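You operate a simulated robot arm through the tools that you are given. There is no shell and no other tool. Be economical: measure what you need, move in short steps, check, and stop when the job is done.

You are at the controls of a simulated robot arm. One attempt, no reset.

## Task
Gauge cone 26 with the slide bar and put it in the tray the gauge names.
Fine: the cone stands in the ring; push the bar back; leave the other cones. Set down upright: what you pick out.

Only the result counts: the job must be done as asked and must still hold three seconds after the hand-in. Knocking over, shifting, dropping, spilling or breaking anything else fails it.

## Robot
A 7-joint arm with a two-finger parallel gripper on a trunk, on a base that drives. Base frame: it is fixed to the floor where the robot stands at the start and does not move with it; the origin is under the middle of the robot, x ahead of it, y to its left, z up; the surface under the hand at the start is at about z = 800. Units: mm, degrees, N and s.
With the tool pointing down near the work surface it reaches from about 460 to 920 mm from the robot's upright axis, wherever it stands. Its first joint turns from -115.0 to 115.0 degrees. Places, roughly: ring of the gauge plate [1200, 100, 800]; silver slide bar [1200, 0, 900]. Payload 3.91 kg.
The TCP is the grasp point between the finger pads, 30 mm short of the fingertips. In the tool frame z runs along the fingers and y along their closing line. The gripper opens to 110 mm. The fingers are 20 mm wide and 10 mm thick; the gripper's body (48 by 112 mm) begins 55 mm behind the TCP.
Orientation is that of the tool frame in the base frame, as a unit quaternion [w, x, y, z]. With the fingers straight down and closing along the base's y, the tool's x points along the base's -x, its y along +y and its z along -z.

## Interface
- The arm moves only by the tool step_arm. Its argument "targets" is a list of rows, each a list of 3 entries, a list of its own where there are three numbers: the turn, a rotation vector about the tool's x, y, z in degrees, then the shift along the tool's x, y, z in mm, then the gripper command, from -1 (fully open) to 1 (shut), values between in proportion. In form: [[[wx, wy, wz], [tx, ty, tz], claw], ...]. A call has 1 to 8 rows; each row shifts and turns the commanded pose from where the row before left it, along the tool's axes as they then stand. Rows are played at 5 a second. More than 50 mm and 8.6 degrees between two rows, or a gripper value outside its range, and nothing of the call is played. A pose out of reach is approached as far as the arm can. The call stops where the force on the tool passes 40 N (or 10 N more than at its start, if that is more) or the arm is blocked; 0.2 s more then pass. Each finger travels about 153 mm/s and halts on what it meets, pressing with about 41 N; the grip force reading is that of the motor and also rises with nothing between the fingers. The clock runs only during rows and for 0.2 s after the last one: add rows that do not move to give the fingers time. The reply holds the time, the measured pose of the TCP, the force on the tool along the base axes, the opening and the grip force, in the units named above and with some noise, with the torque about the TCP (base axes, N m) and any sound that the robot's microphone picked up, and new pictures: "pictures" is both (left out), scene, wrist or none.
- Cameras (640 x 400 px; columns grow to the right, rows downward): "scene" is now at [209.7, 146.8, 1394.3]; the picture's right is [-0.66, -0.75, 0.00], its down [-0.40, 0.35, -0.85] and it looks along [0.64, -0.56, -0.53] (base axes); focal length 261 px, centre (320, 200). "wrist" rides on the gripper at [72, 17, -103] in the tool frame; the picture's right is [-0.23, 0.97, 0.00], its down [-0.76, -0.18, -0.62] and it looks along [-0.61, -0.14, 0.78] (tool axes); focal length 222 px, centre (320, 200). There is no depth. A picture from a camera that has moved, and an enlarged one, comes with that camera's place and axes in the base frame and with its lens.
- slide_trunk(by): slides the trunk up (or, below 0, down) by that many mm; the arm and the scene camera ride with it, the base frame stays. It gives what a move gives, with no picture.
- roll_base(legs): drives the robot by 1 to 6 legs, each [ahead, left, turn to the left] in mm, mm and degrees, along the robot's own axes; the way and the turn of a leg run together, so that a leg with both is an arc; at most 1500 mm and 180 degrees a leg. The arm and the cameras ride along, it lands a little off, and it stops where it bumps. It gives what a move gives, and a new picture of the scene camera.
- aim_head(pan, tilt): turns the head with the scene camera to pan (to the left, within 80 degrees either way) and tilt (down, from -29 to 69), counted from straight ahead of the robot. It gives what a move gives, and a new picture of the scene camera.
- inspect(camera, box): a new picture of the part [left, top, right, bottom] of that camera's present view, enlarged. The clock stands still meanwhile.
- close_job(): hands the job in; it is judged then, once.

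Work in short steps. Places have to be worked out from the pictures, the camera data and where the tool is seen: move nearer, look again, correct. Check each grasp and each placing, and mend what went wrong. You have 120 turns and 260 pictures in all, those below and enlarged ones among them. Open the gripper and draw the arm clear of the work before you hand the job in, unless the task says otherwise; then end with one line.

The tools are called after ">>>" by a JSON object that holds its "name" and its "arguments". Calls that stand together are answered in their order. step_arm: Moves the arm, as the interface text tells. Its arguments: {"type":"object","properties":{"targets":{"type":"array","items":{"type":"array"}},"pictures":{"type":"string","enum":["both","scene","wrist","none"]}},"required":["targets"]} The other tools are called the same way: slide_trunk (by) slides the trunk up or down; roll_base (legs) drives the base; aim_head (pan, tilt) turns the head that bears the scene camera; inspect (camera, box) takes an enlarged picture of a part of a camera's view; close_job () hands the job in.

At the start:

```text
time: 0.0
ee_pos: [604.7, -281.5, 1168.7]
ee_rot: [0.0, 0.0, 1.0, -0.001]
wrist_force: [-0.5, 0.1, -0.2]
moment: [0.0, 0.03, 0.0]
opening: 110.1
grasp_force: 0.0
trunk travel left (down, up): [-725.0, 265.0]
robot x, y, heading: [-0.9, 0.8, -0.1]
head pan, tilt: [-41.2, 32.3]
```

scene: 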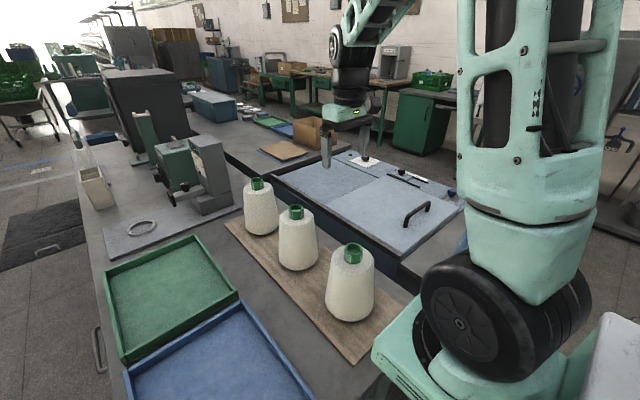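
wrist: 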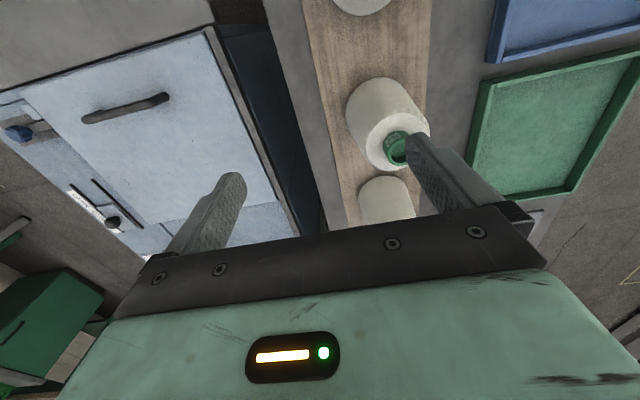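

The three cones stand on a board, with the gauge to the left beyond them. I look closer at the cones and the gauge for numbers and names.

>>> {"name": "inspect", "arguments": {"camera": "scene", "box": [220, 160, 400, 340]}}

>>> {"name": "inspect", "arguments": {"camera": "scene", "box": [70, 90, 250, 270]}}

```text
2.22 times, centred on (310, 250) of scene
camera zoom: at [209.7, 146.8, 1394.3], right [-0.66, -0.75, 0.0], down [-0.4, 0.35, -0.85], along [0.64, -0.56, -0.53], focal length 580 px, centre (342, 89)
```

zoom: 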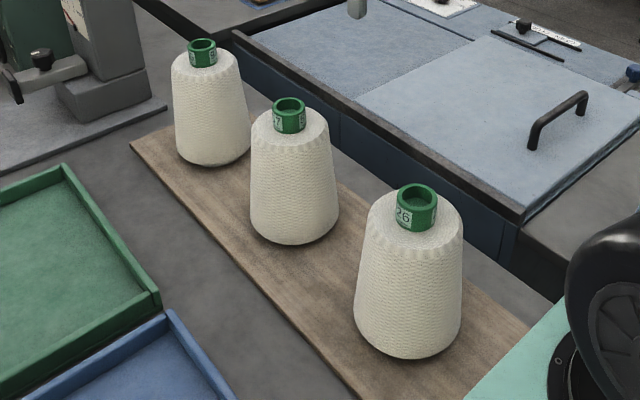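

```text
2.22 times, centred on (160, 180) of scene
camera zoom: at [209.7, 146.8, 1394.3], right [-0.66, -0.75, 0.0], down [-0.4, 0.35, -0.85], along [0.64, -0.56, -0.53], focal length 580 px, centre (676, 244)
```

zoom: 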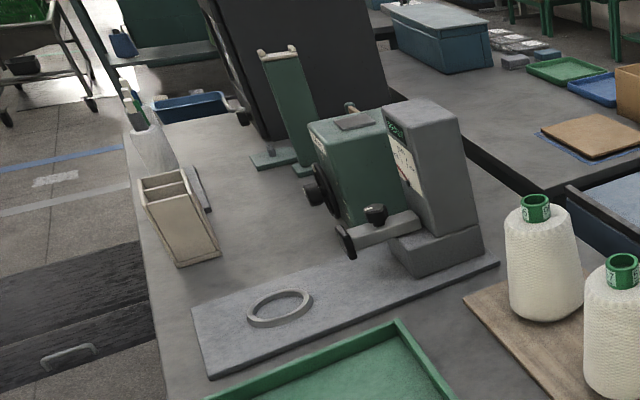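

The nearest cone reads 26, at about (467, -175). I look ahead and downwards to see trays, gauge and free floor.

>>> {"name": "aim_head", "arguments": {"pan": 0, "tilt": 40}}

>>> {"name": "aim_head", "arguments": {"pan": 60, "tilt": 45}}

```text
time: 1.1
ee_pos: [604.5, -280.1, 1168.0]
ee_rot: [0.0, -0.001, 1.0, 0.0]
wrist_force: [0.3, 0.8, 0.2]
moment: [0.04, -0.01, 0.0]
opening: 110.0
grasp_force: 0.0
trunk travel left (down, up): [-725.0, 265.0]
robot x, y, heading: [-1.8, -2.3, 0.1]
head pan, tilt: [0.0, 40.0]
camera scene: at [227.4, 205.6, 1382.6], right [0.0, -1.0, 0.0], down [-0.64, 0.0, -0.77], along [0.77, 0.0, -0.64], focal length 261 px, centre (320, 200)
```

scene: 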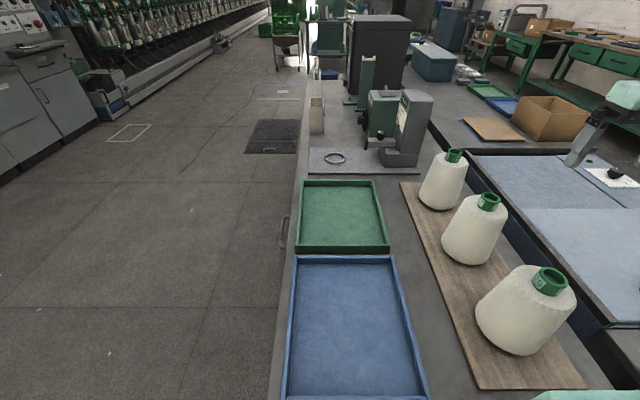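

```text
time: 2.4
ee_pos: [604.7, -280.6, 1168.6]
ee_rot: [0.0, -0.001, 1.0, 0.0]
wrist_force: [0.5, -0.7, 0.1]
moment: [-0.03, 0.01, 0.0]
opening: 110.3
grasp_force: 0.0
trunk travel left (down, up): [-725.0, 265.0]
robot x, y, heading: [0.5, 2.7, 0.1]
head pan, tilt: [60.0, 45.0]
camera scene: at [183.1, 276.0, 1375.3], right [0.87, -0.5, 0.0], down [-0.35, -0.61, -0.71], along [0.35, 0.61, -0.71], focal length 261 px, centre (320, 200)
```

scene: 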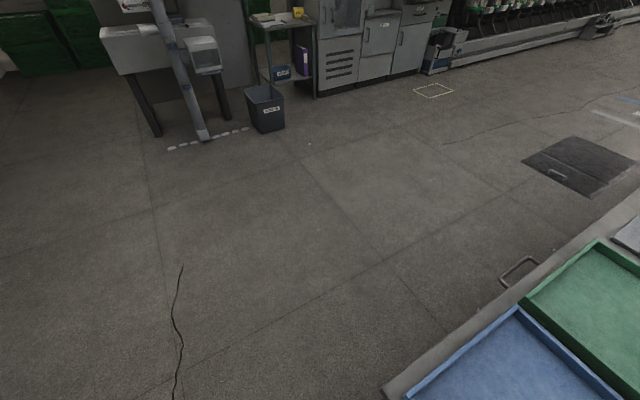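

Floor on the left is free, so I can later work the gauge from the left side of the table. First I move the hand over cone 26 at height, with the gripper open, and aim the head back at the cone.

>>> {"name": "step_arm", "arguments": {"targets": [[[0, 0, 0], [34, 26, 0], -1], [[0, 0, 0], [34, 26, 0], -1], [[0, 0, 0], [34, 26, 0], -1], [[0, 0, 0], [34, 27, 0], -1]], "pictures": "wrist"}}

>>> {"name": "aim_head", "arguments": {"pan": -41, "tilt": 40}}

```text
time: 3.4
ee_pos: [469.6, -176.0, 1167.2]
ee_rot: [0.0, 0.0, 1.0, 0.0]
wrist_force: [1.4, 0.0, -0.4]
moment: [-0.02, 0.02, 0.03]
opening: 110.2
grasp_force: 0.0
trunk travel left (down, up): [-725.0, 265.0]
robot x, y, heading: [1.0, -0.9, 0.0]
head pan, tilt: [60.0, 45.0]
camera wrist: at [397.3, -158.0, 1272.0], right [0.23, 0.97, 0.0], down [0.76, -0.18, 0.62], along [0.61, -0.14, -0.78], focal length 222 px, centre (320, 200)
```

wrist: 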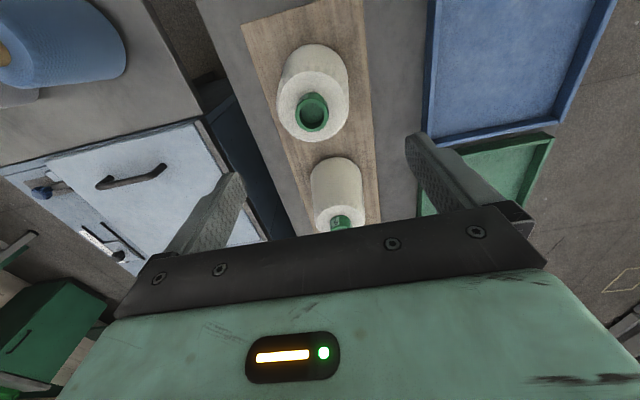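

```text
time: 5.2
ee_pos: [469.8, -174.2, 1167.4]
ee_rot: [0.0, -0.001, 1.0, -0.001]
wrist_force: [-0.2, 0.5, -0.6]
moment: [-0.01, 0.0, 0.01]
opening: 110.2
grasp_force: 0.0
trunk travel left (down, up): [-725.0, 265.0]
robot x, y, heading: [0.6, 0.8, 0.4]
head pan, tilt: [-41.0, 40.0]
camera scene: at [206.5, 149.9, 1382.5], right [-0.66, -0.76, 0.0], down [-0.49, 0.42, -0.77], along [0.58, -0.5, -0.64], focal length 261 px, centre (320, 200)
```

scene: 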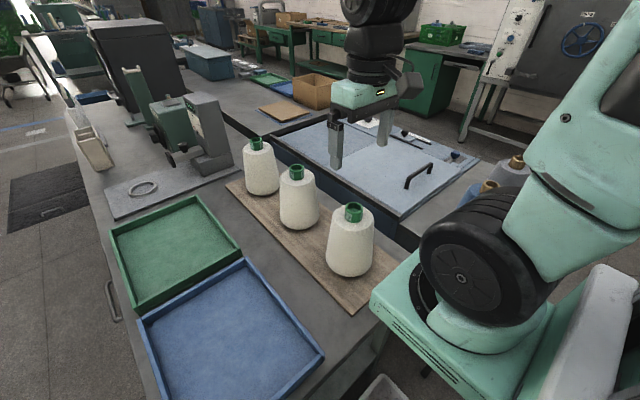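

The wrist and scene rays for tube 26 cross near (480, -186, ~990). I take enlarged views of both for a more precise fix.

>>> {"name": "inspect", "arguments": {"camera": "scene", "box": [300, 190, 400, 290]}}

>>> {"name": "inspect", "arguments": {"camera": "wrist", "box": [260, 40, 380, 160]}}

```text
4.00 times, centred on (350, 240) of scene
camera zoom: at [206.5, 149.9, 1382.5], right [-0.66, -0.76, 0.0], down [-0.49, 0.42, -0.77], along [0.58, -0.5, -0.64], focal length 1044 px, centre (200, 40)
```

zoom: 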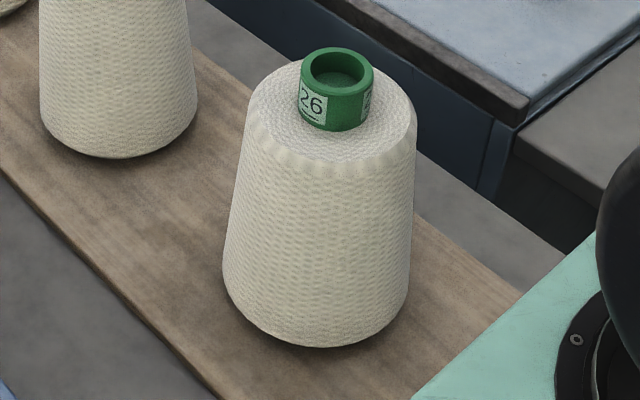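

```text
3.33 times, centred on (320, 100) of wrist
camera zoom: at [397.3, -158.2, 1272.3], right [0.23, 0.97, 0.0], down [0.76, -0.18, 0.62], along [0.61, -0.14, -0.78], focal length 740 px, centre (320, 533)
```

zoom: 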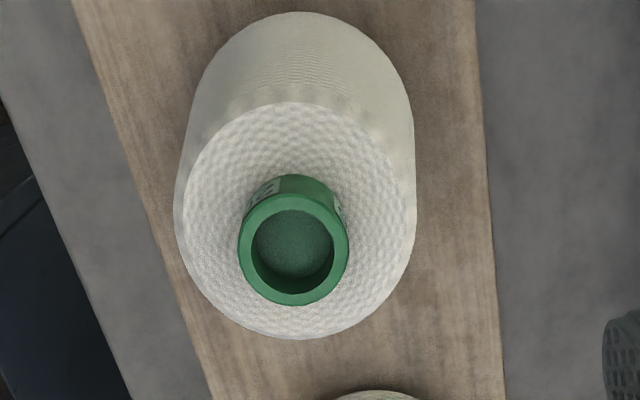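

Tube top is near (482, -187, 997), 42 mm wide and exposed about 30 mm. I centre above it and go down to TCP z ≈ 1035 to check.

>>> {"name": "step_arm", "arguments": {"targets": [[[0, 0, 0], [-12, -12, 30], -1], [[0, 0, 0], [0, 0, 50], -1], [[0, 0, 0], [0, 0, 50], -1], [[0, 0, 0], [0, 0, 0], -1]]}}

```text
time: 6.2
ee_pos: [480.5, -186.6, 1038.6]
ee_rot: [-0.001, -0.001, 1.0, 0.0]
wrist_force: [-0.2, -1.3, 0.0]
moment: [0.02, 0.01, -0.01]
opening: 110.0
grasp_force: 0.0
trunk travel left (down, up): [-725.0, 265.0]
robot x, y, heading: [-2.8, 1.4, -0.2]
head pan, tilt: [-41.0, 40.0]
camera scene: at [206.4, 149.9, 1382.5], right [-0.66, -0.75, 0.0], down [-0.49, 0.42, -0.77], along [0.58, -0.5, -0.64], focal length 261 px, centre (320, 200)
camera wrist: at [408.5, -171.1, 1142.6], right [0.23, 0.97, 0.0], down [0.76, -0.18, 0.62], along [0.61, -0.14, -0.78], focal length 222 px, centre (320, 200)
```

scene: 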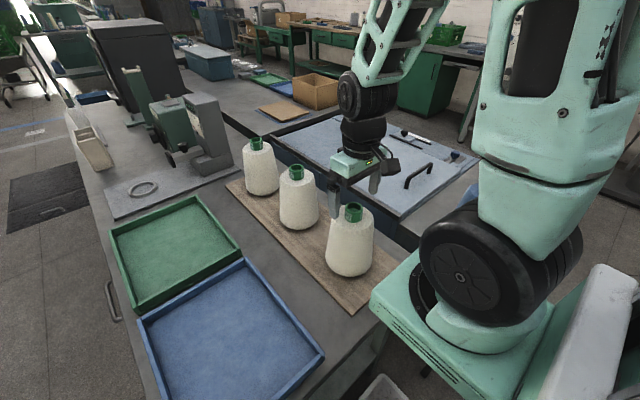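
wrist: 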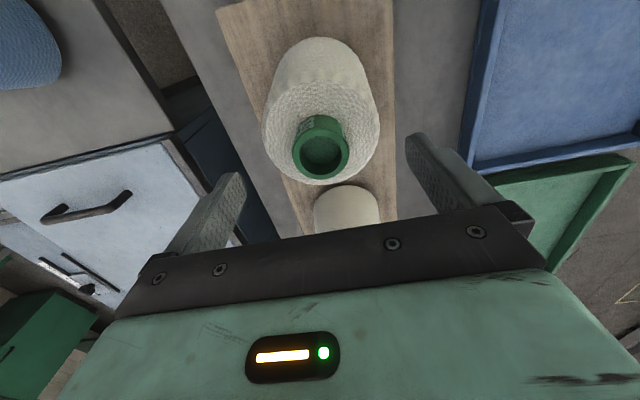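

Centred. I descend about 36 mm so the pads enclose the exposed tube without touching the yarn.

>>> {"name": "step_arm", "arguments": {"targets": [[[0, 0, 0], [-1, 0, 18], -1], [[0, 0, 0], [0, 0, 16], -1], [[0, 0, 0], [0, 0, 0], -1]]}}

>>> {"name": "inspect", "arguments": {"camera": "scene", "box": [310, 180, 400, 270]}}

```text
time: 7.0
ee_pos: [486.6, -188.2, 1005.0]
ee_rot: [0.0, 0.001, 1.0, 0.001]
wrist_force: [-0.3, 0.1, 0.1]
moment: [-0.02, 0.0, 0.01]
opening: 110.0
grasp_force: 0.1
out of reach, approached as far as the arm can: row 2
trunk travel left (down, up): [-725.0, 265.0]
robot x, y, heading: [1.3, -2.3, 0.5]
head pan, tilt: [-41.0, 40.0]
camera scene: at [206.5, 149.9, 1382.5], right [-0.66, -0.75, 0.0], down [-0.49, 0.42, -0.77], along [0.58, -0.5, -0.64], focal length 261 px, centre (320, 200)
camera wrist: at [414.7, -171.9, 1109.6], right [0.23, 0.97, 0.0], down [0.76, -0.18, 0.62], along [0.6, -0.14, -0.78], focal length 222 px, centre (320, 200)
```

scene: 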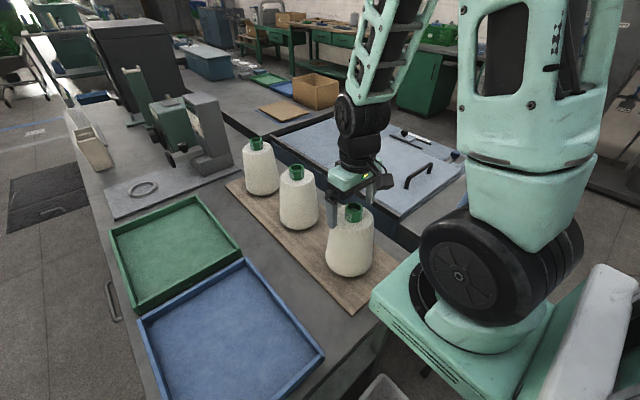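
wrist: 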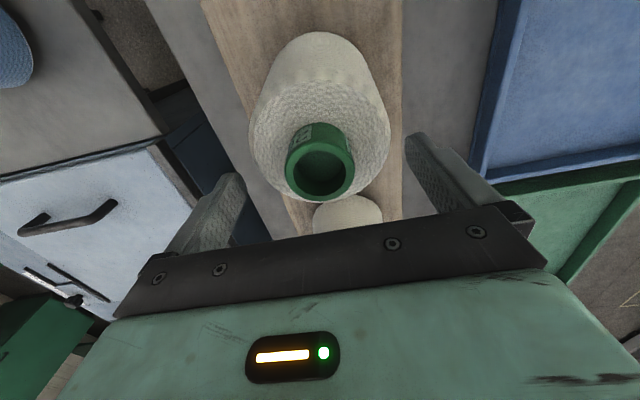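

```text
4.44 times, centred on (355, 225) of scene
camera zoom: at [206.5, 149.9, 1382.5], right [-0.66, -0.75, 0.0], down [-0.49, 0.42, -0.77], along [0.58, -0.5, -0.64], focal length 1160 px, centre (164, 89)
```

zoom: 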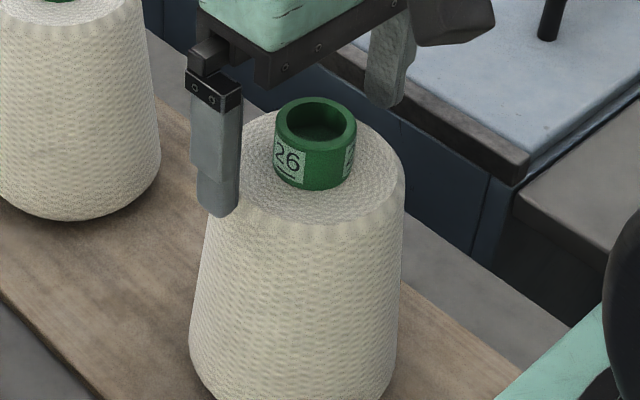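

I'm at the inner reach limit. I lift, back the base 130 mm and come again from a better distance.

>>> {"name": "step_arm", "arguments": {"targets": [[[0, 0, 0], [0, 0, -40], -1], [[0, 0, 0], [0, 0, -50], -1], [[0, 0, 0], [0, 0, 0], -1]], "pictures": "none"}}

>>> {"name": "roll_base", "arguments": {"legs": [[-130, 0, 0]]}}

```text
time: 7.8
ee_pos: [486.9, -186.4, 1095.3]
ee_rot: [-0.001, -0.001, 1.0, 0.0]
wrist_force: [0.8, -0.4, -0.9]
moment: [-0.03, 0.03, 0.0]
opening: 109.9
grasp_force: 0.0
trunk travel left (down, up): [-725.0, 265.0]
robot x, y, heading: [-2.4, 0.1, -0.2]
head pan, tilt: [-41.0, 40.0]
```

```text
time: 9.0
ee_pos: [356.7, -186.0, 1095.7]
ee_rot: [0.0, 0.0, 1.0, 0.0]
wrist_force: [0.8, 0.9, -0.4]
moment: [0.0, 0.02, 0.0]
opening: 109.9
grasp_force: 0.0
trunk travel left (down, up): [-725.0, 265.0]
robot x, y, heading: [-130.7, 3.8, -0.0]
head pan, tilt: [-41.0, 40.0]
camera scene: at [76.1, 149.9, 1382.5], right [-0.66, -0.76, 0.0], down [-0.49, 0.42, -0.77], along [0.58, -0.5, -0.64], focal length 261 px, centre (320, 200)
```

scene: 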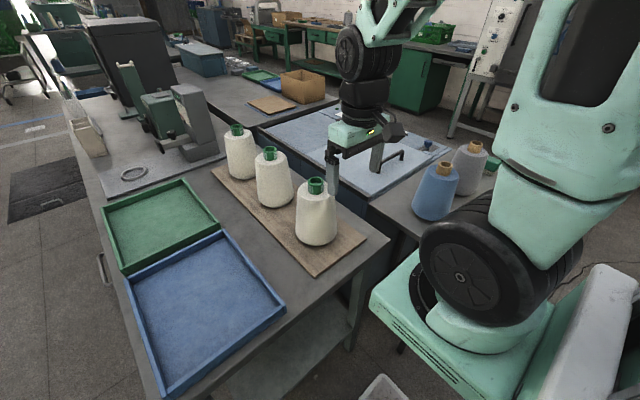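

Now I move ahead 125 mm over the tube, then descend to z ≈ 1002.

>>> {"name": "step_arm", "arguments": {"targets": [[[0, 0, 0], [-45, -1, 0], -1], [[0, 0, 0], [-45, -1, 0], -1], [[0, 0, 0], [-36, 0, 0], -1], [[0, 0, 0], [0, 0, 40], -1], [[0, 0, 0], [0, 0, 34], -1], [[0, 0, 0], [0, 0, 19], -1], [[0, 0, 0], [0, 0, 0], -1]]}}

>>> {"name": "inspect", "arguments": {"camera": "scene", "box": [280, 150, 370, 240]}}

```text
time: 10.6
ee_pos: [481.1, -187.1, 1001.8]
ee_rot: [0.0, 0.0, 1.0, 0.0]
wrist_force: [-0.2, -0.1, -0.3]
moment: [-0.01, 0.03, -0.01]
opening: 110.1
grasp_force: 0.0
trunk travel left (down, up): [-725.0, 265.0]
robot x, y, heading: [-127.5, 2.2, 0.1]
head pan, tilt: [-41.0, 40.0]
camera scene: at [76.1, 149.9, 1382.5], right [-0.66, -0.76, 0.0], down [-0.49, 0.42, -0.77], along [0.58, -0.5, -0.64], focal length 261 px, centre (320, 200)
camera wrist: at [409.6, -171.4, 1106.7], right [0.23, 0.97, 0.0], down [0.76, -0.18, 0.62], along [0.61, -0.14, -0.78], focal length 222 px, centre (320, 200)
```

scene: 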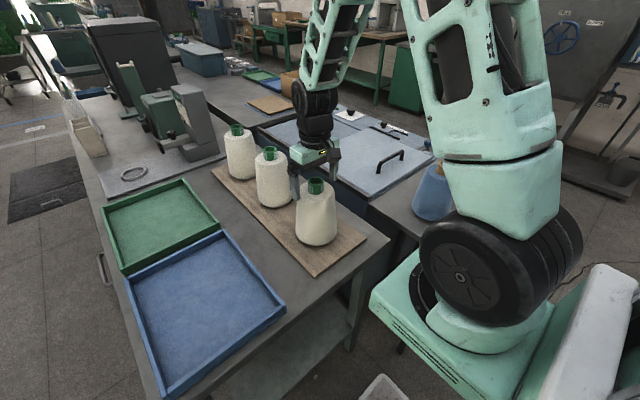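
wrist: 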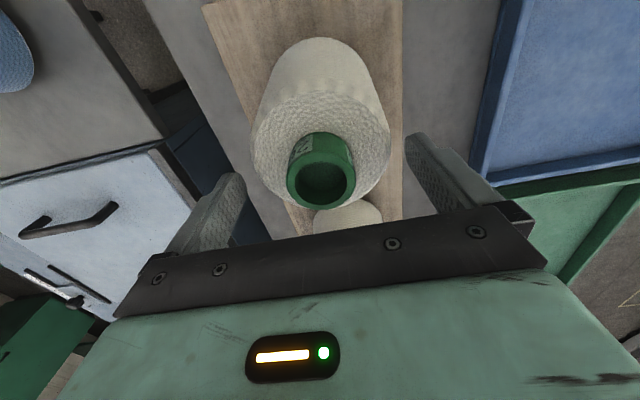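

```text
4.44 times, centred on (325, 195) of scene
camera zoom: at [76.1, 149.9, 1382.5], right [-0.66, -0.76, 0.0], down [-0.49, 0.42, -0.77], along [0.58, -0.5, -0.64], focal length 1160 px, centre (298, 222)
```

zoom: 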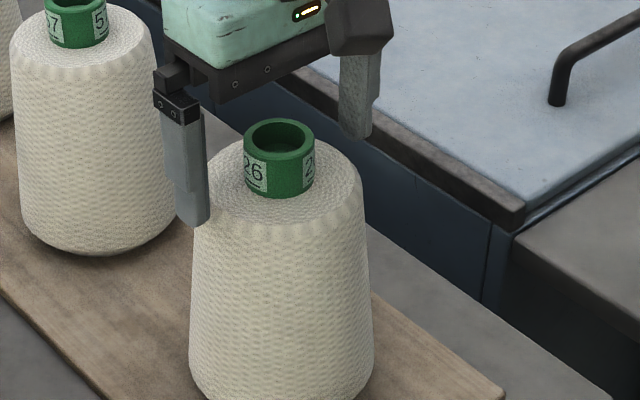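

Aligned within about 2 mm. I correct slightly and close on the tube.

>>> {"name": "step_arm", "arguments": {"targets": [[[0, 0, 0], [-2, -1, 1], -1], [[0, 0, 0], [0, 0, 0], 0.1], [[0, 0, 0], [0, 0, 0], 1], [[0, 0, 0], [0, 0, 0], 1], [[0, 0, 0], [0, 0, 0], 1]]}}

```text
time: 11.8
ee_pos: [484.3, -190.0, 1002.4]
ee_rot: [0.0, 0.0, 1.0, 0.0]
wrist_force: [0.5, 2.0, 1.6]
moment: [0.17, -0.17, 0.01]
opening: 89.0
grasp_force: 40.5
trunk travel left (down, up): [-725.0, 265.0]
robot x, y, heading: [-128.2, -0.7, -0.2]
head pan, tilt: [-41.0, 40.0]
camera scene: at [76.1, 150.0, 1382.5], right [-0.66, -0.76, 0.0], down [-0.49, 0.42, -0.77], along [0.58, -0.5, -0.64], focal length 261 px, centre (320, 200)
camera wrist: at [411.7, -172.3, 1106.0], right [0.23, 0.97, 0.0], down [0.76, -0.18, 0.62], along [0.61, -0.14, -0.78], focal length 222 px, centre (320, 200)
```

scene: 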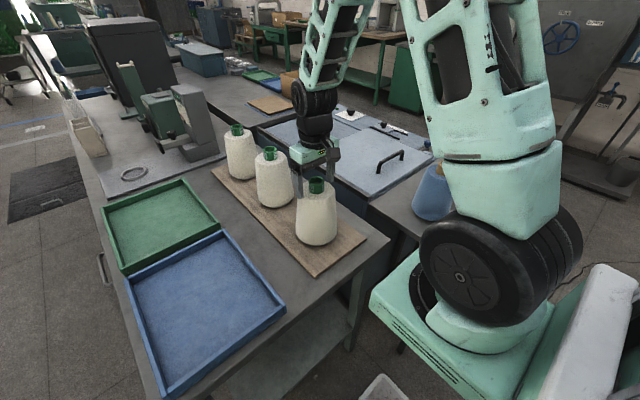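
wrist: 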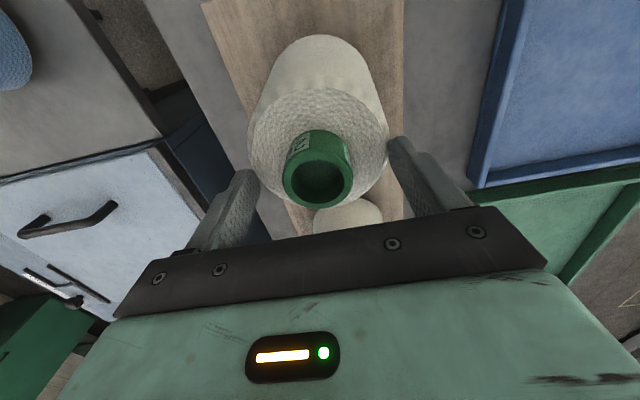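

The fingers halted at 89 mm – the tips caught the yarn's shoulder. I open, rise 10 mm and close on the tube only.

>>> {"name": "step_arm", "arguments": {"targets": [[[0, 0, 0], [0, 0, 0], -0.9], [[0, 0, 0], [0, 0, 0], -0.9], [[0, 0, 0], [0, 1, -10], -0.9], [[0, 0, 0], [0, 0, 0], 0.1], [[0, 0, 0], [0, 0, 0], 1], [[0, 0, 0], [0, 0, 0], 1], [[0, 0, 0], [0, 0, 0], 1]]}}

>>> {"name": "inspect", "arguments": {"camera": "scene", "box": [280, 150, 370, 240]}}

```text
time: 13.4
ee_pos: [484.6, -187.9, 1011.4]
ee_rot: [-0.001, 0.0, 1.0, 0.001]
wrist_force: [-1.0, 0.4, 0.7]
moment: [-0.05, 0.08, -0.01]
opening: 37.9
grasp_force: 40.4
trunk travel left (down, up): [-725.0, 265.0]
robot x, y, heading: [-131.4, 1.6, 0.3]
head pan, tilt: [-41.0, 40.0]
camera scene: at [76.1, 150.0, 1382.5], right [-0.66, -0.76, 0.0], down [-0.49, 0.42, -0.77], along [0.58, -0.5, -0.64], focal length 261 px, centre (320, 200)
camera wrist: at [411.7, -171.4, 1116.1], right [0.23, 0.97, 0.0], down [0.76, -0.18, 0.62], along [0.61, -0.14, -0.78], focal length 222 px, centre (320, 200)
```

scene: 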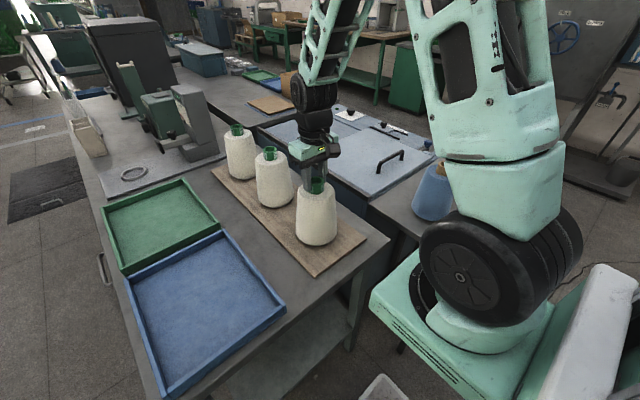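
wrist: 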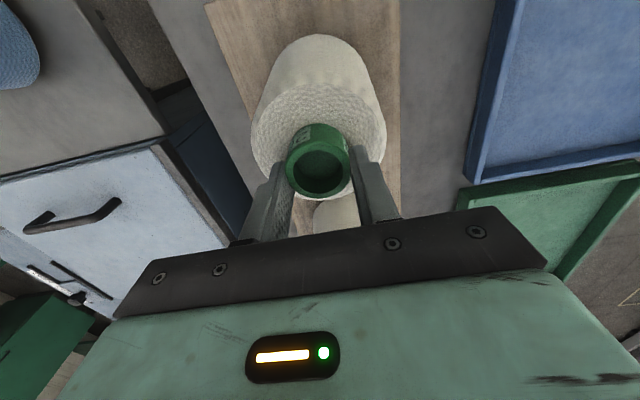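

```text
4.44 times, centred on (325, 195) of scene
camera zoom: at [76.1, 150.0, 1382.5], right [-0.66, -0.76, 0.0], down [-0.49, 0.42, -0.77], along [0.58, -0.5, -0.64], focal length 1160 px, centre (298, 222)
```

zoom: 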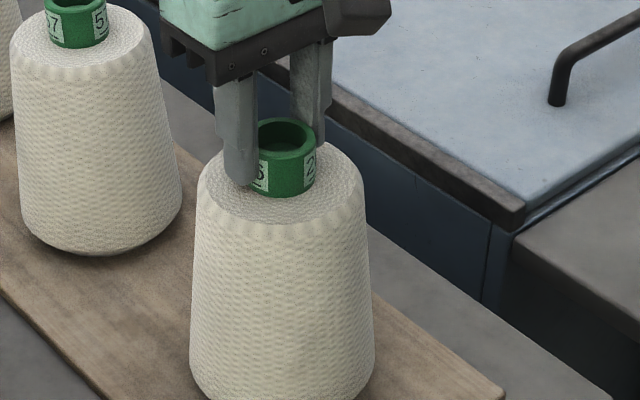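

Tube gripped at 38 mm. I lift 40 mm and check weight and hold.

>>> {"name": "step_arm", "arguments": {"targets": [[[0, 0, 0], [0, 0, -10], 1], [[0, 0, 0], [0, 0, -15], 1], [[0, 0, 0], [0, 0, -15], 1], [[0, 0, 0], [0, 0, 0], 1]]}}

```text
time: 14.4
ee_pos: [485.4, -188.7, 1051.9]
ee_rot: [0.0, 0.0, 1.0, 0.001]
wrist_force: [0.2, 0.3, -5.9]
moment: [0.0, -0.04, 0.01]
opening: 37.8
grasp_force: 41.2
trunk travel left (down, up): [-725.0, 265.0]
robot x, y, heading: [-127.3, -2.3, 0.0]
head pan, tilt: [-41.0, 40.0]
camera scene: at [76.3, 149.9, 1382.5], right [-0.66, -0.76, 0.0], down [-0.49, 0.42, -0.77], along [0.58, -0.5, -0.64], focal length 261 px, centre (320, 200)
camera wrist: at [412.4, -171.6, 1156.3], right [0.23, 0.97, 0.0], down [0.76, -0.18, 0.62], along [0.61, -0.14, -0.78], focal length 222 px, centre (320, 200)
```

scene: 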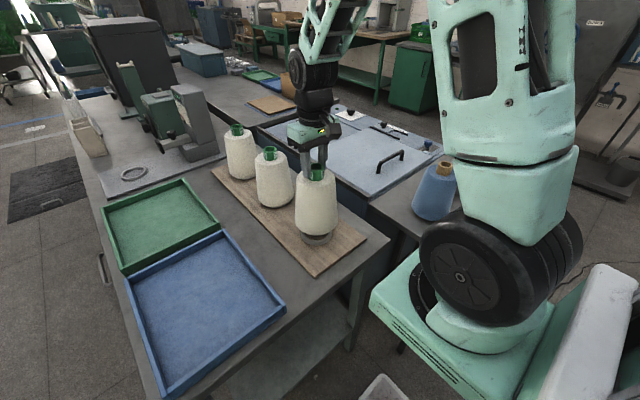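
wrist: 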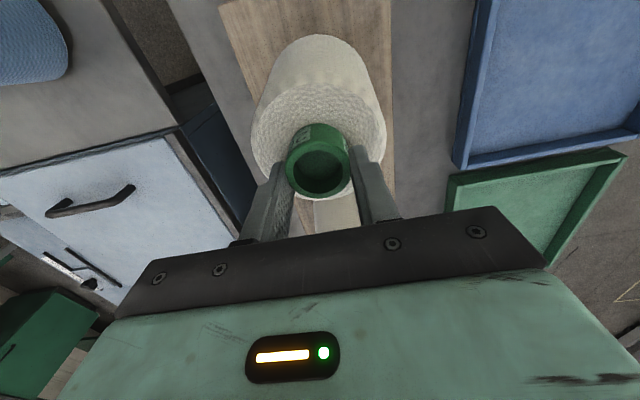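

Cone 26 is held (≈0.6 kg). I raise it to about z 1230 and swing it in front of the robot for driving.

>>> {"name": "step_arm", "arguments": {"targets": [[[0, 0, 0], [0, 0, -45], 1], [[0, 0, 0], [0, 0, -45], 1], [[0, 0, 0], [0, 0, -45], 1], [[0, 0, 0], [0, 0, -45], 1], [[0, 0, 0], [5, 45, 0], 1], [[0, 0, 0], [5, 45, 0], 1], [[0, 0, 0], [5, 45, 0], 1], [[0, 0, 0], [5, 45, 0], 1]], "pictures": "none"}}

>>> {"name": "roll_base", "arguments": {"legs": [[0, 680, 0], [0, 0, -90], [0, 1130, 0]]}}

>>> {"name": "aim_head", "arguments": {"pan": 10, "tilt": 40}}

```text
time: 16.2
ee_pos: [463.1, -9.3, 1232.2]
ee_rot: [0.001, 0.0, 1.0, 0.0]
wrist_force: [-0.6, -0.3, -5.0]
moment: [-0.01, 0.01, -0.02]
opening: 37.6
grasp_force: 41.5
trunk travel left (down, up): [-725.0, 265.0]
robot x, y, heading: [-131.5, -1.7, -0.1]
head pan, tilt: [-41.0, 40.0]
```

```text
time: 29.2
ee_pos: [999.9, 98.1, 1230.0]
ee_rot: [0.0, 0.705, 0.709, 0.0]
wrist_force: [0.1, -0.7, -4.4]
moment: [-0.02, 0.01, -0.02]
opening: 37.5
grasp_force: 41.1
trunk travel left (down, up): [-725.0, 265.0]
robot x, y, heading: [1009.3, 687.8, -89.8]
head pan, tilt: [-41.0, 40.0]
camera scene: at [1156.4, 486.2, 1382.5], right [-0.76, 0.65, 0.0], down [0.42, 0.49, -0.77], along [-0.5, -0.58, -0.64], focal length 261 px, centre (320, 200)
```

scene: 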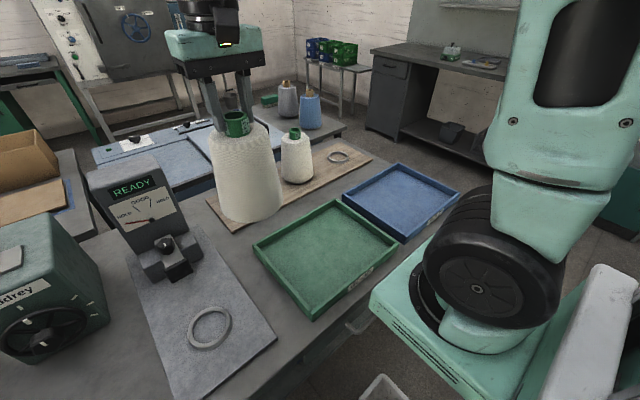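

```text
time: 30.4
ee_pos: [1000.8, 96.4, 1230.7]
ee_rot: [0.0, 0.705, 0.71, -0.001]
wrist_force: [-1.1, -0.1, -5.0]
moment: [0.01, 0.01, -0.01]
opening: 37.7
grasp_force: 41.1
trunk travel left (down, up): [-725.0, 265.0]
robot x, y, heading: [1006.8, 688.8, -89.4]
head pan, tilt: [10.0, 40.0]
camera scene: at [1227.0, 467.1, 1382.5], right [-0.98, -0.18, 0.0], down [-0.11, 0.63, -0.77], along [0.14, -0.75, -0.64], focal length 261 px, centre (320, 200)
```

scene: 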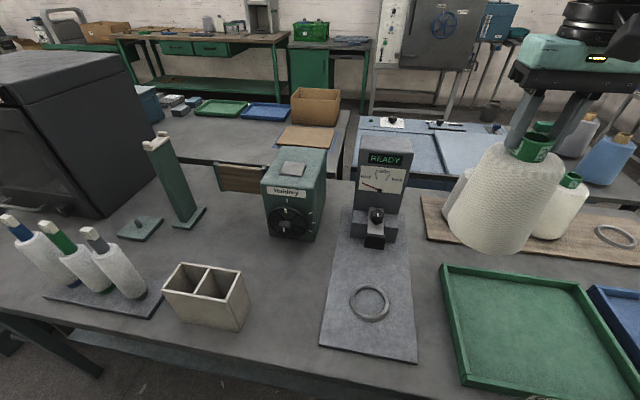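

The robot now stands facing the gauge. I inspect gauge, ring and tray labels closely.

>>> {"name": "inspect", "arguments": {"camera": "scene", "box": [310, 130, 450, 250]}}

>>> {"name": "inspect", "arguments": {"camera": "scene", "box": [310, 230, 450, 370]}}

```text
3.33 times, centred on (380, 190) of scene
camera zoom: at [1227.0, 467.1, 1382.5], right [-0.98, -0.18, 0.0], down [-0.11, 0.63, -0.77], along [0.14, -0.75, -0.64], focal length 870 px, centre (120, 233)
```

zoom: 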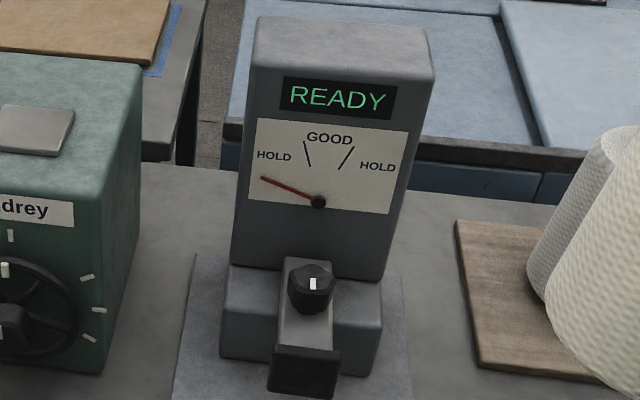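

```text
2.86 times, centred on (380, 300) of scene
camera zoom: at [1227.0, 467.1, 1382.5], right [-0.98, -0.18, 0.0], down [-0.11, 0.63, -0.77], along [0.14, -0.75, -0.64], focal length 746 px, centre (149, -86)
```

zoom: 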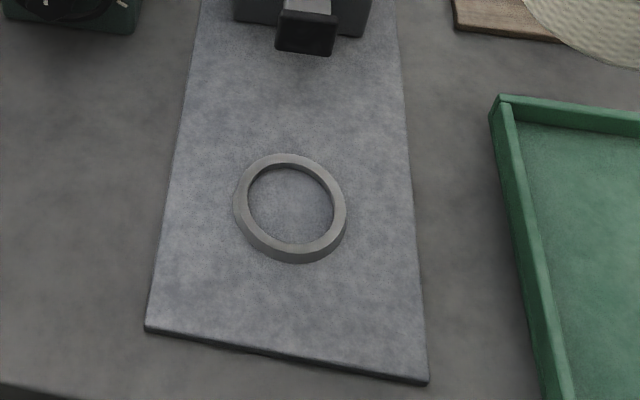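

Dial: needle left at rest, GOOD in the middle, HOLD on both sides. I check the tray labels, the board ring, and the cone's underside.

>>> {"name": "inspect", "arguments": {"camera": "scene", "box": [440, 120, 640, 260]}}

>>> {"name": "aim_head", "arguments": {"pan": -45, "tilt": 45}}

>>> {"name": "inspect", "arguments": {"camera": "scene", "box": [240, 120, 480, 290]}}

```text
2.86 times, centred on (540, 190) of scene
camera zoom: at [1227.0, 467.1, 1382.5], right [-0.98, -0.18, 0.0], down [-0.11, 0.63, -0.77], along [0.14, -0.75, -0.64], focal length 746 px, centre (-309, 229)
```

zoom: 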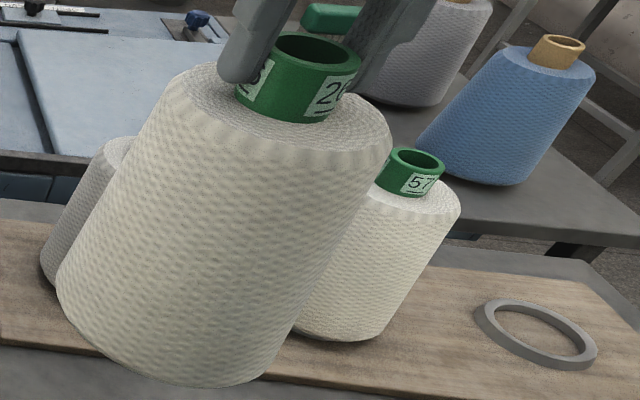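

```text
time: 31.6
ee_pos: [1000.5, 98.0, 1232.0]
ee_rot: [-0.001, 0.706, 0.709, -0.001]
wrist_force: [-0.8, 0.1, -4.6]
moment: [-0.03, 0.01, -0.02]
opening: 37.8
grasp_force: 40.7
trunk travel left (down, up): [-725.0, 265.0]
robot x, y, heading: [1006.3, 687.5, -89.5]
head pan, tilt: [-45.0, 45.0]
camera scene: at [1154.7, 492.8, 1375.2], right [-0.71, 0.7, 0.0], down [0.5, 0.5, -0.71], along [-0.5, -0.5, -0.71], focal length 261 px, centre (320, 200)
```

scene: 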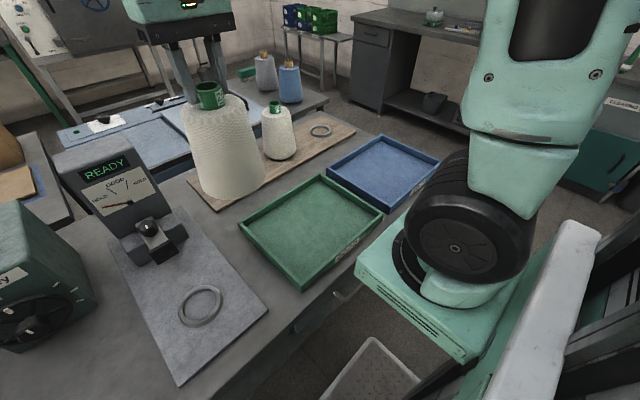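

```text
2.35 times, centred on (360, 205) of scene
camera zoom: at [1154.7, 492.8, 1375.2], right [-0.71, 0.7, 0.0], down [0.5, 0.5, -0.71], along [-0.5, -0.5, -0.71], focal length 614 px, centre (226, 188)
```

zoom: 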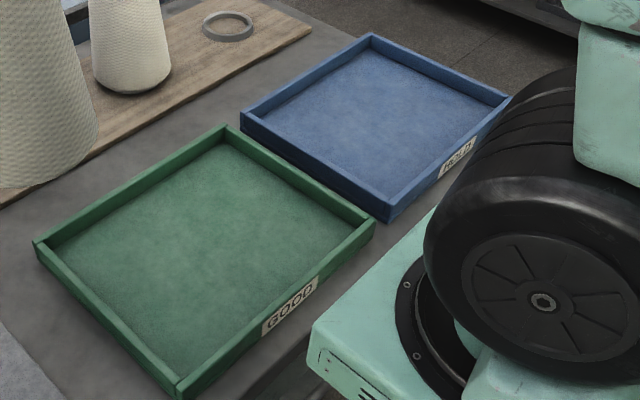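

Green = GOOD, blue = HOLD. Ring estimate is (1171, 145); I draw the hand back 80 mm so that the wrist camera sees the ring beside the cone.

>>> {"name": "step_arm", "arguments": {"targets": [[[0, 0, 0], [40, 0, 0], 1], [[0, 0, 0], [40, 0, 0], 1], [[0, 0, 0], [0, 0, 0], 1]], "pictures": "wrist"}}

>>> {"name": "aim_head", "arguments": {"pan": 0, "tilt": 50}}

```text
time: 32.4
ee_pos: [999.0, 179.1, 1231.9]
ee_rot: [0.0, 0.705, 0.709, 0.0]
wrist_force: [0.0, 0.2, -4.2]
moment: [-0.04, -0.01, -0.02]
opening: 37.9
grasp_force: 41.2
trunk travel left (down, up): [-725.0, 265.0]
robot x, y, heading: [1003.3, 692.3, -89.9]
head pan, tilt: [-45.0, 45.0]
camera wrist: at [1015.7, 250.9, 1336.7], right [0.98, -0.22, 0.0], down [-0.17, -0.76, 0.62], along [-0.14, -0.61, -0.78], focal length 222 px, centre (320, 200)
```

wrist: 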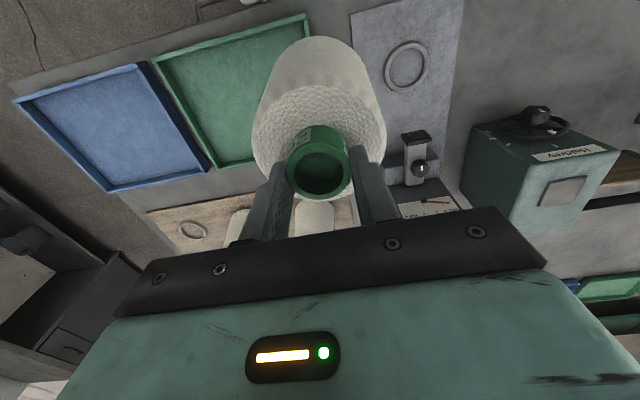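

```text
time: 33.5
ee_pos: [998.3, 179.2, 1233.5]
ee_rot: [0.0, 0.705, 0.709, -0.001]
wrist_force: [0.6, 0.7, -5.0]
moment: [-0.02, 0.0, 0.02]
opening: 37.9
grasp_force: 41.3
trunk travel left (down, up): [-725.0, 265.0]
robot x, y, heading: [1002.5, 693.7, -89.9]
head pan, tilt: [0.0, 50.0]
camera scene: at [1212.2, 473.8, 1368.3], right [-1.0, -0.01, 0.0], down [0.0, 0.77, -0.64], along [0.0, -0.64, -0.77], focal length 261 px, centre (320, 200)
```

scene: 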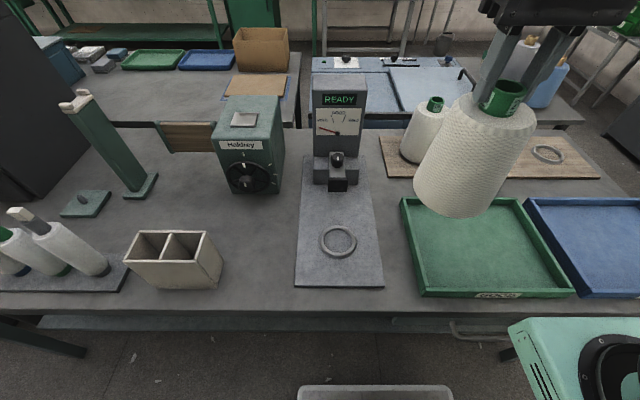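

Ring centre is consistent at about (1171, 143), bar pad face near (1170, 24). I check the tube's place relative to the TCP in the hand.

>>> {"name": "inspect", "arguments": {"camera": "wrist", "box": [240, 30, 400, 220]}}

>>> {"name": "inspect", "arguments": {"camera": "scene", "box": [400, 0, 600, 230]}}

```text
2.11 times, centred on (320, 125) of wrist
camera zoom: at [1015.7, 250.6, 1336.8], right [0.98, -0.22, 0.0], down [-0.17, -0.76, 0.62], along [-0.14, -0.61, -0.78], focal length 468 px, centre (320, 358)
```

zoom: 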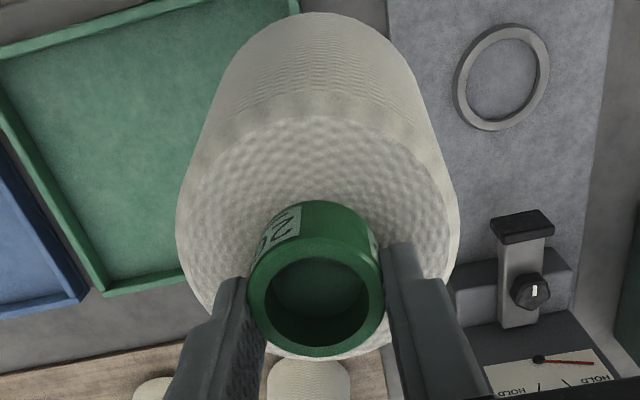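

```text
1.74 times, centred on (500, 115) of scene
camera zoom: at [1212.2, 473.8, 1368.3], right [-1.0, -0.01, 0.0], down [0.0, 0.77, -0.64], along [0.0, -0.64, -0.77], focal length 454 px, centre (7, 348)
```

zoom: 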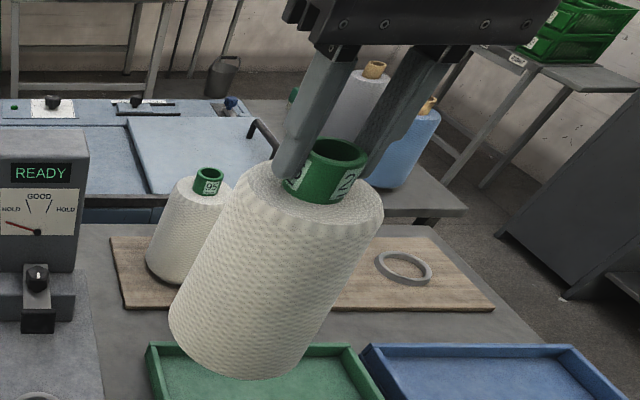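

The tube sits about 4–5 mm toward the robot from the TCP. I bring the cone over the ring (TCP to 1171, 139) and lower to z ≈ 1070.

>>> {"name": "step_arm", "arguments": {"targets": [[[0, 0, 0], [-10, 43, 0], 1], [[0, 0, 0], [-10, 43, 0], 1], [[0, 0, 0], [-10, 43, 0], 1], [[0, 0, 0], [-10, 43, 0], 1], [[0, 0, 0], [0, 0, 40], 1], [[0, 0, 0], [0, 0, 40], 1], [[0, 0, 0], [0, 0, 40], 1], [[0, 0, 0], [0, 0, 40], 1]]}}

>>> {"name": "inspect", "arguments": {"camera": "scene", "box": [250, 140, 430, 300]}}

```text
time: 35.3
ee_pos: [1172.2, 139.1, 1071.4]
ee_rot: [0.0, 0.705, 0.709, 0.0]
wrist_force: [1.0, -0.1, -4.5]
moment: [0.0, -0.01, 0.02]
opening: 37.7
grasp_force: 41.2
trunk travel left (down, up): [-725.0, 265.0]
robot x, y, heading: [1007.9, 690.5, -89.4]
head pan, tilt: [0.0, 50.0]
camera scene: at [1212.1, 474.0, 1368.4], right [-1.0, -0.01, 0.0], down [0.0, 0.77, -0.64], along [0.0, -0.64, -0.77], focal length 261 px, centre (320, 200)
camera wrist: at [1189.3, 210.9, 1175.9], right [0.98, -0.22, 0.0], down [-0.17, -0.76, 0.62], along [-0.14, -0.61, -0.78], focal length 222 px, centre (320, 200)
```

scene: 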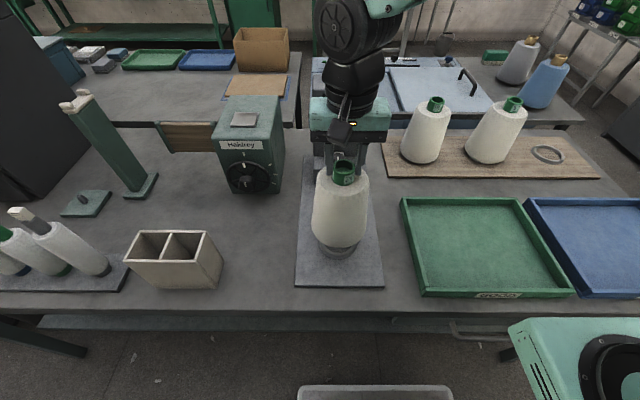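
wrist: 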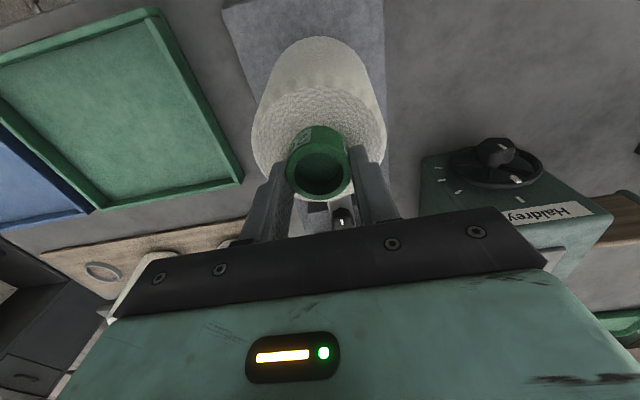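

```text
2.50 times, centred on (340, 220) of scene
camera zoom: at [1212.1, 474.0, 1368.4], right [-1.0, -0.01, 0.0], down [0.0, 0.77, -0.64], along [0.0, -0.64, -0.77], focal length 653 px, centre (270, 150)
```

zoom: 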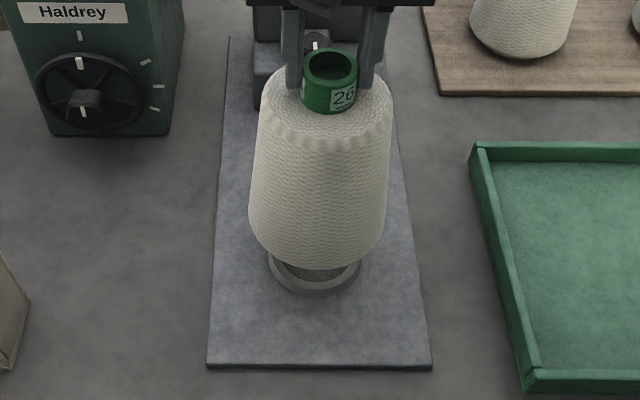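

x matches well. I lower to about 12 mm above seating and compare front edges.

>>> {"name": "step_arm", "arguments": {"targets": [[[0, 0, 0], [0, 0, 25], 1], [[0, 0, 0], [0, 0, 20], 1], [[0, 0, 0], [0, 0, 0], 1]], "pictures": "none"}}

>>> {"name": "inspect", "arguments": {"camera": "scene", "box": [290, 200, 390, 290]}}

```text
time: 36.1
ee_pos: [1172.7, 138.1, 1026.3]
ee_rot: [0.0, 0.705, 0.709, 0.0]
wrist_force: [-1.1, -0.4, -4.5]
moment: [-0.06, 0.01, 0.0]
opening: 37.3
grasp_force: 41.2
trunk travel left (down, up): [-725.0, 265.0]
robot x, y, heading: [1005.7, 690.3, -89.7]
head pan, tilt: [0.0, 50.0]
```

```text
4.44 times, centred on (340, 245) of scene
camera zoom: at [1212.3, 473.8, 1368.3], right [-1.0, -0.01, 0.0], down [0.0, 0.77, -0.64], along [0.0, -0.64, -0.77], focal length 1160 px, centre (231, 0)
```

zoom: 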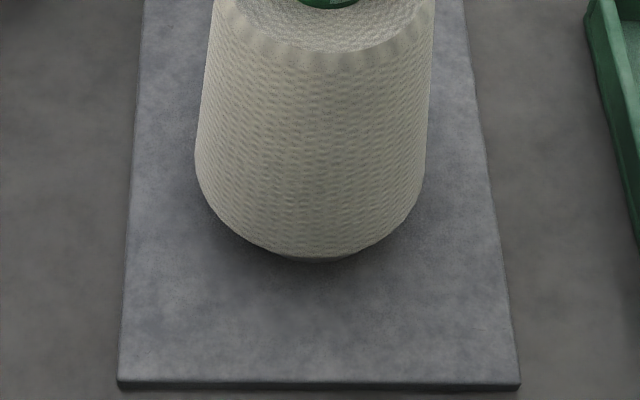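

The ring is just peeking out under the front. I lower slowly in 3 mm steps, watching force and moment.

>>> {"name": "step_arm", "arguments": {"targets": [[[0, 0, 0], [0, 0, 3], 1], [[0, 0, 0], [0, 0, 3], 1], [[0, 0, 0], [0, 0, 3], 1], [[0, 0, 0], [0, 0, 0], 1]], "pictures": "none"}}

```text
time: 37.1
ee_pos: [1172.1, 138.9, 1016.8]
ee_rot: [0.0, 0.705, 0.709, 0.0]
wrist_force: [0.0, -0.3, -4.7]
moment: [0.0, -0.01, 0.01]
opening: 37.7
grasp_force: 40.6
trunk travel left (down, up): [-725.0, 265.0]
robot x, y, heading: [1005.3, 693.2, -89.7]
head pan, tilt: [0.0, 50.0]
```

No contact yet at 1017; I continue in small steps.

>>> {"name": "step_arm", "arguments": {"targets": [[[0, 0, 0], [0, 0, 2], 1], [[0, 0, 0], [0, 0, 2], 1], [[0, 0, 0], [0, 0, 2], 1], [[0, 0, 0], [0, 0, 0], 1]], "pictures": "none"}}

>>> {"name": "inspect", "arguments": {"camera": "scene", "box": [290, 150, 390, 290]}}

```text
time: 38.1
ee_pos: [1173.3, 138.3, 1012.4]
ee_rot: [0.001, 0.705, 0.709, 0.0]
wrist_force: [-0.5, -0.7, -4.7]
moment: [-0.02, 0.01, 0.0]
opening: 37.7
grasp_force: 40.9
trunk travel left (down, up): [-725.0, 265.0]
robot x, y, heading: [1004.8, 687.0, -89.7]
head pan, tilt: [0.0, 50.0]
```

```text
2.86 times, centred on (340, 220) of scene
camera zoom: at [1212.3, 473.7, 1368.3], right [-1.0, -0.01, 0.0], down [0.0, 0.77, -0.64], along [0.0, -0.64, -0.77], focal length 746 px, centre (263, 143)
```

zoom: 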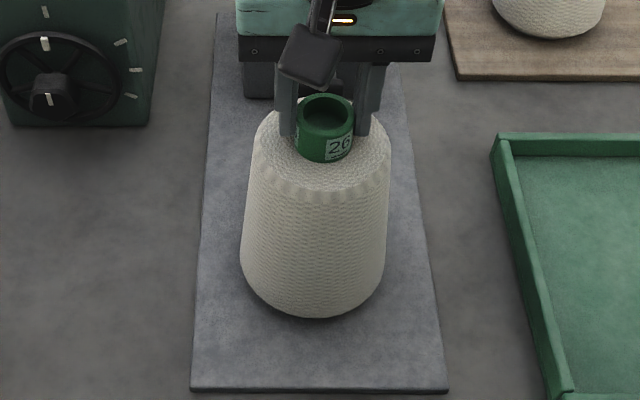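

Still free; ring is now under the cone. I continue lowering.

>>> {"name": "step_arm", "arguments": {"targets": [[[0, 0, 0], [0, 0, 2], 1], [[0, 0, 0], [0, 0, 2], 1], [[0, 0, 0], [0, 0, 2], 1], [[0, 0, 0], [0, 0, 0], 1]], "pictures": "none"}}

```text
time: 38.9
ee_pos: [1172.1, 138.4, 1011.8]
ee_rot: [0.002, 0.704, 0.71, -0.001]
wrist_force: [-4.4, 6.8, 24.5]
moment: [0.78, 0.63, -0.01]
opening: 37.7
grasp_force: 40.6
trunk travel left (down, up): [-725.0, 265.0]
robot x, y, heading: [1003.5, 690.9, -89.5]
head pan, tilt: [0.0, 50.0]
stopped in row 3: the force on the tool passed its limit at 41 N (the readings are from after the stop); the commanded pose is now the measured one
```

Contact at z ≈ 1012 with a moment pointing to contact at the -x/+y side, and by plate thickness it should seat ~8–10 mm lower: it's resting on the ring's edge. I lift 5 mm, shift 3 mm toward +x and -y, and try again.

>>> {"name": "step_arm", "arguments": {"targets": [[[0, 0, 0], [0, 0, -5], 1], [[0, 0, 0], [-3, 3, 0], 1], [[0, 0, 0], [0, 0, 2], 1], [[0, 0, 0], [0, 0, 2], 1], [[0, 0, 0], [0, 0, 2], 1], [[0, 0, 0], [0, 0, 1], 1], [[0, 0, 0], [0, 0, 1], 1]], "pictures": "none"}}

```text
time: 40.4
ee_pos: [1175.0, 133.2, 1010.3]
ee_rot: [0.004, 0.705, 0.709, -0.001]
wrist_force: [-5.6, 6.0, 24.1]
moment: [0.66, 0.78, -0.01]
opening: 38.0
grasp_force: 41.0
trunk travel left (down, up): [-725.0, 265.0]
robot x, y, heading: [1004.8, 690.5, -90.0]
head pan, tilt: [0.0, 50.0]
stopped in row 7: the force on the tool passed its limit at 41 N (the readings are from after the stop); the commanded pose is now the measured one
```

The signature is the same after shifting. I lift 30 mm and look at the cone's tilt and the ring from two head angles.

>>> {"name": "step_arm", "arguments": {"targets": [[[0, 0, 0], [0, 0, -30], 1], [[0, 0, 0], [0, 0, -30], 1], [[0, 0, 0], [0, 0, 0], 1]], "pictures": "none"}}

>>> {"name": "inspect", "arguments": {"camera": "scene", "box": [280, 150, 400, 280]}}

>>> {"name": "aim_head", "arguments": {"pan": -60, "tilt": 50}}

```text
time: 41.2
ee_pos: [1176.9, 134.4, 1069.8]
ee_rot: [0.004, 0.705, 0.709, -0.001]
wrist_force: [-1.2, -0.1, -4.5]
moment: [-0.01, 0.01, -0.01]
opening: 37.9
grasp_force: 41.2
trunk travel left (down, up): [-725.0, 265.0]
robot x, y, heading: [1002.3, 690.4, -90.1]
head pan, tilt: [0.0, 50.0]
```

```text
3.08 times, centred on (340, 215) of scene
camera zoom: at [1212.2, 473.7, 1368.2], right [-1.0, -0.01, 0.0], down [0.0, 0.77, -0.64], along [0.0, -0.64, -0.77], focal length 803 px, centre (258, 154)
```

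zoom: 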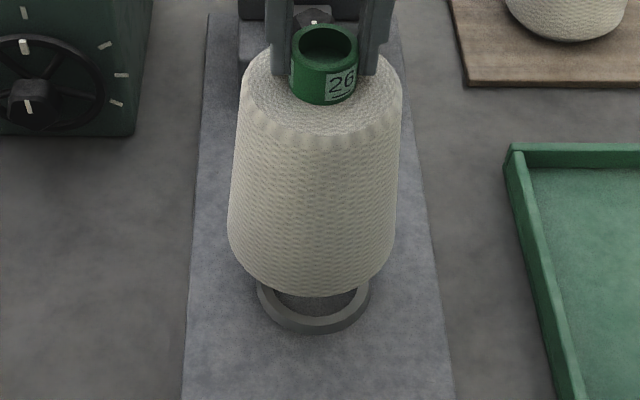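

```text
time: 42.5
ee_pos: [1176.2, 134.4, 1069.4]
ee_rot: [0.003, 0.704, 0.71, -0.001]
wrist_force: [0.3, -0.8, -4.6]
moment: [-0.02, 0.01, 0.0]
opening: 37.4
grasp_force: 40.7
trunk travel left (down, up): [-725.0, 265.0]
robot x, y, heading: [1004.6, 692.0, -89.7]
head pan, tilt: [-60.0, 50.0]
camera scene: at [1145.3, 511.9, 1368.3], right [-0.51, 0.86, 0.0], down [0.66, 0.39, -0.64], along [-0.55, -0.32, -0.77], focal length 261 px, centre (320, 200)
```

scene: 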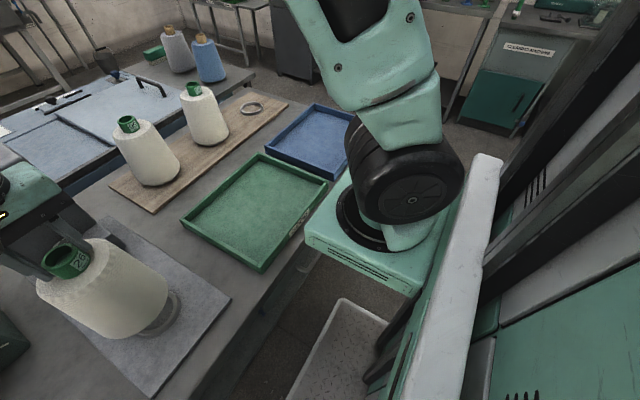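

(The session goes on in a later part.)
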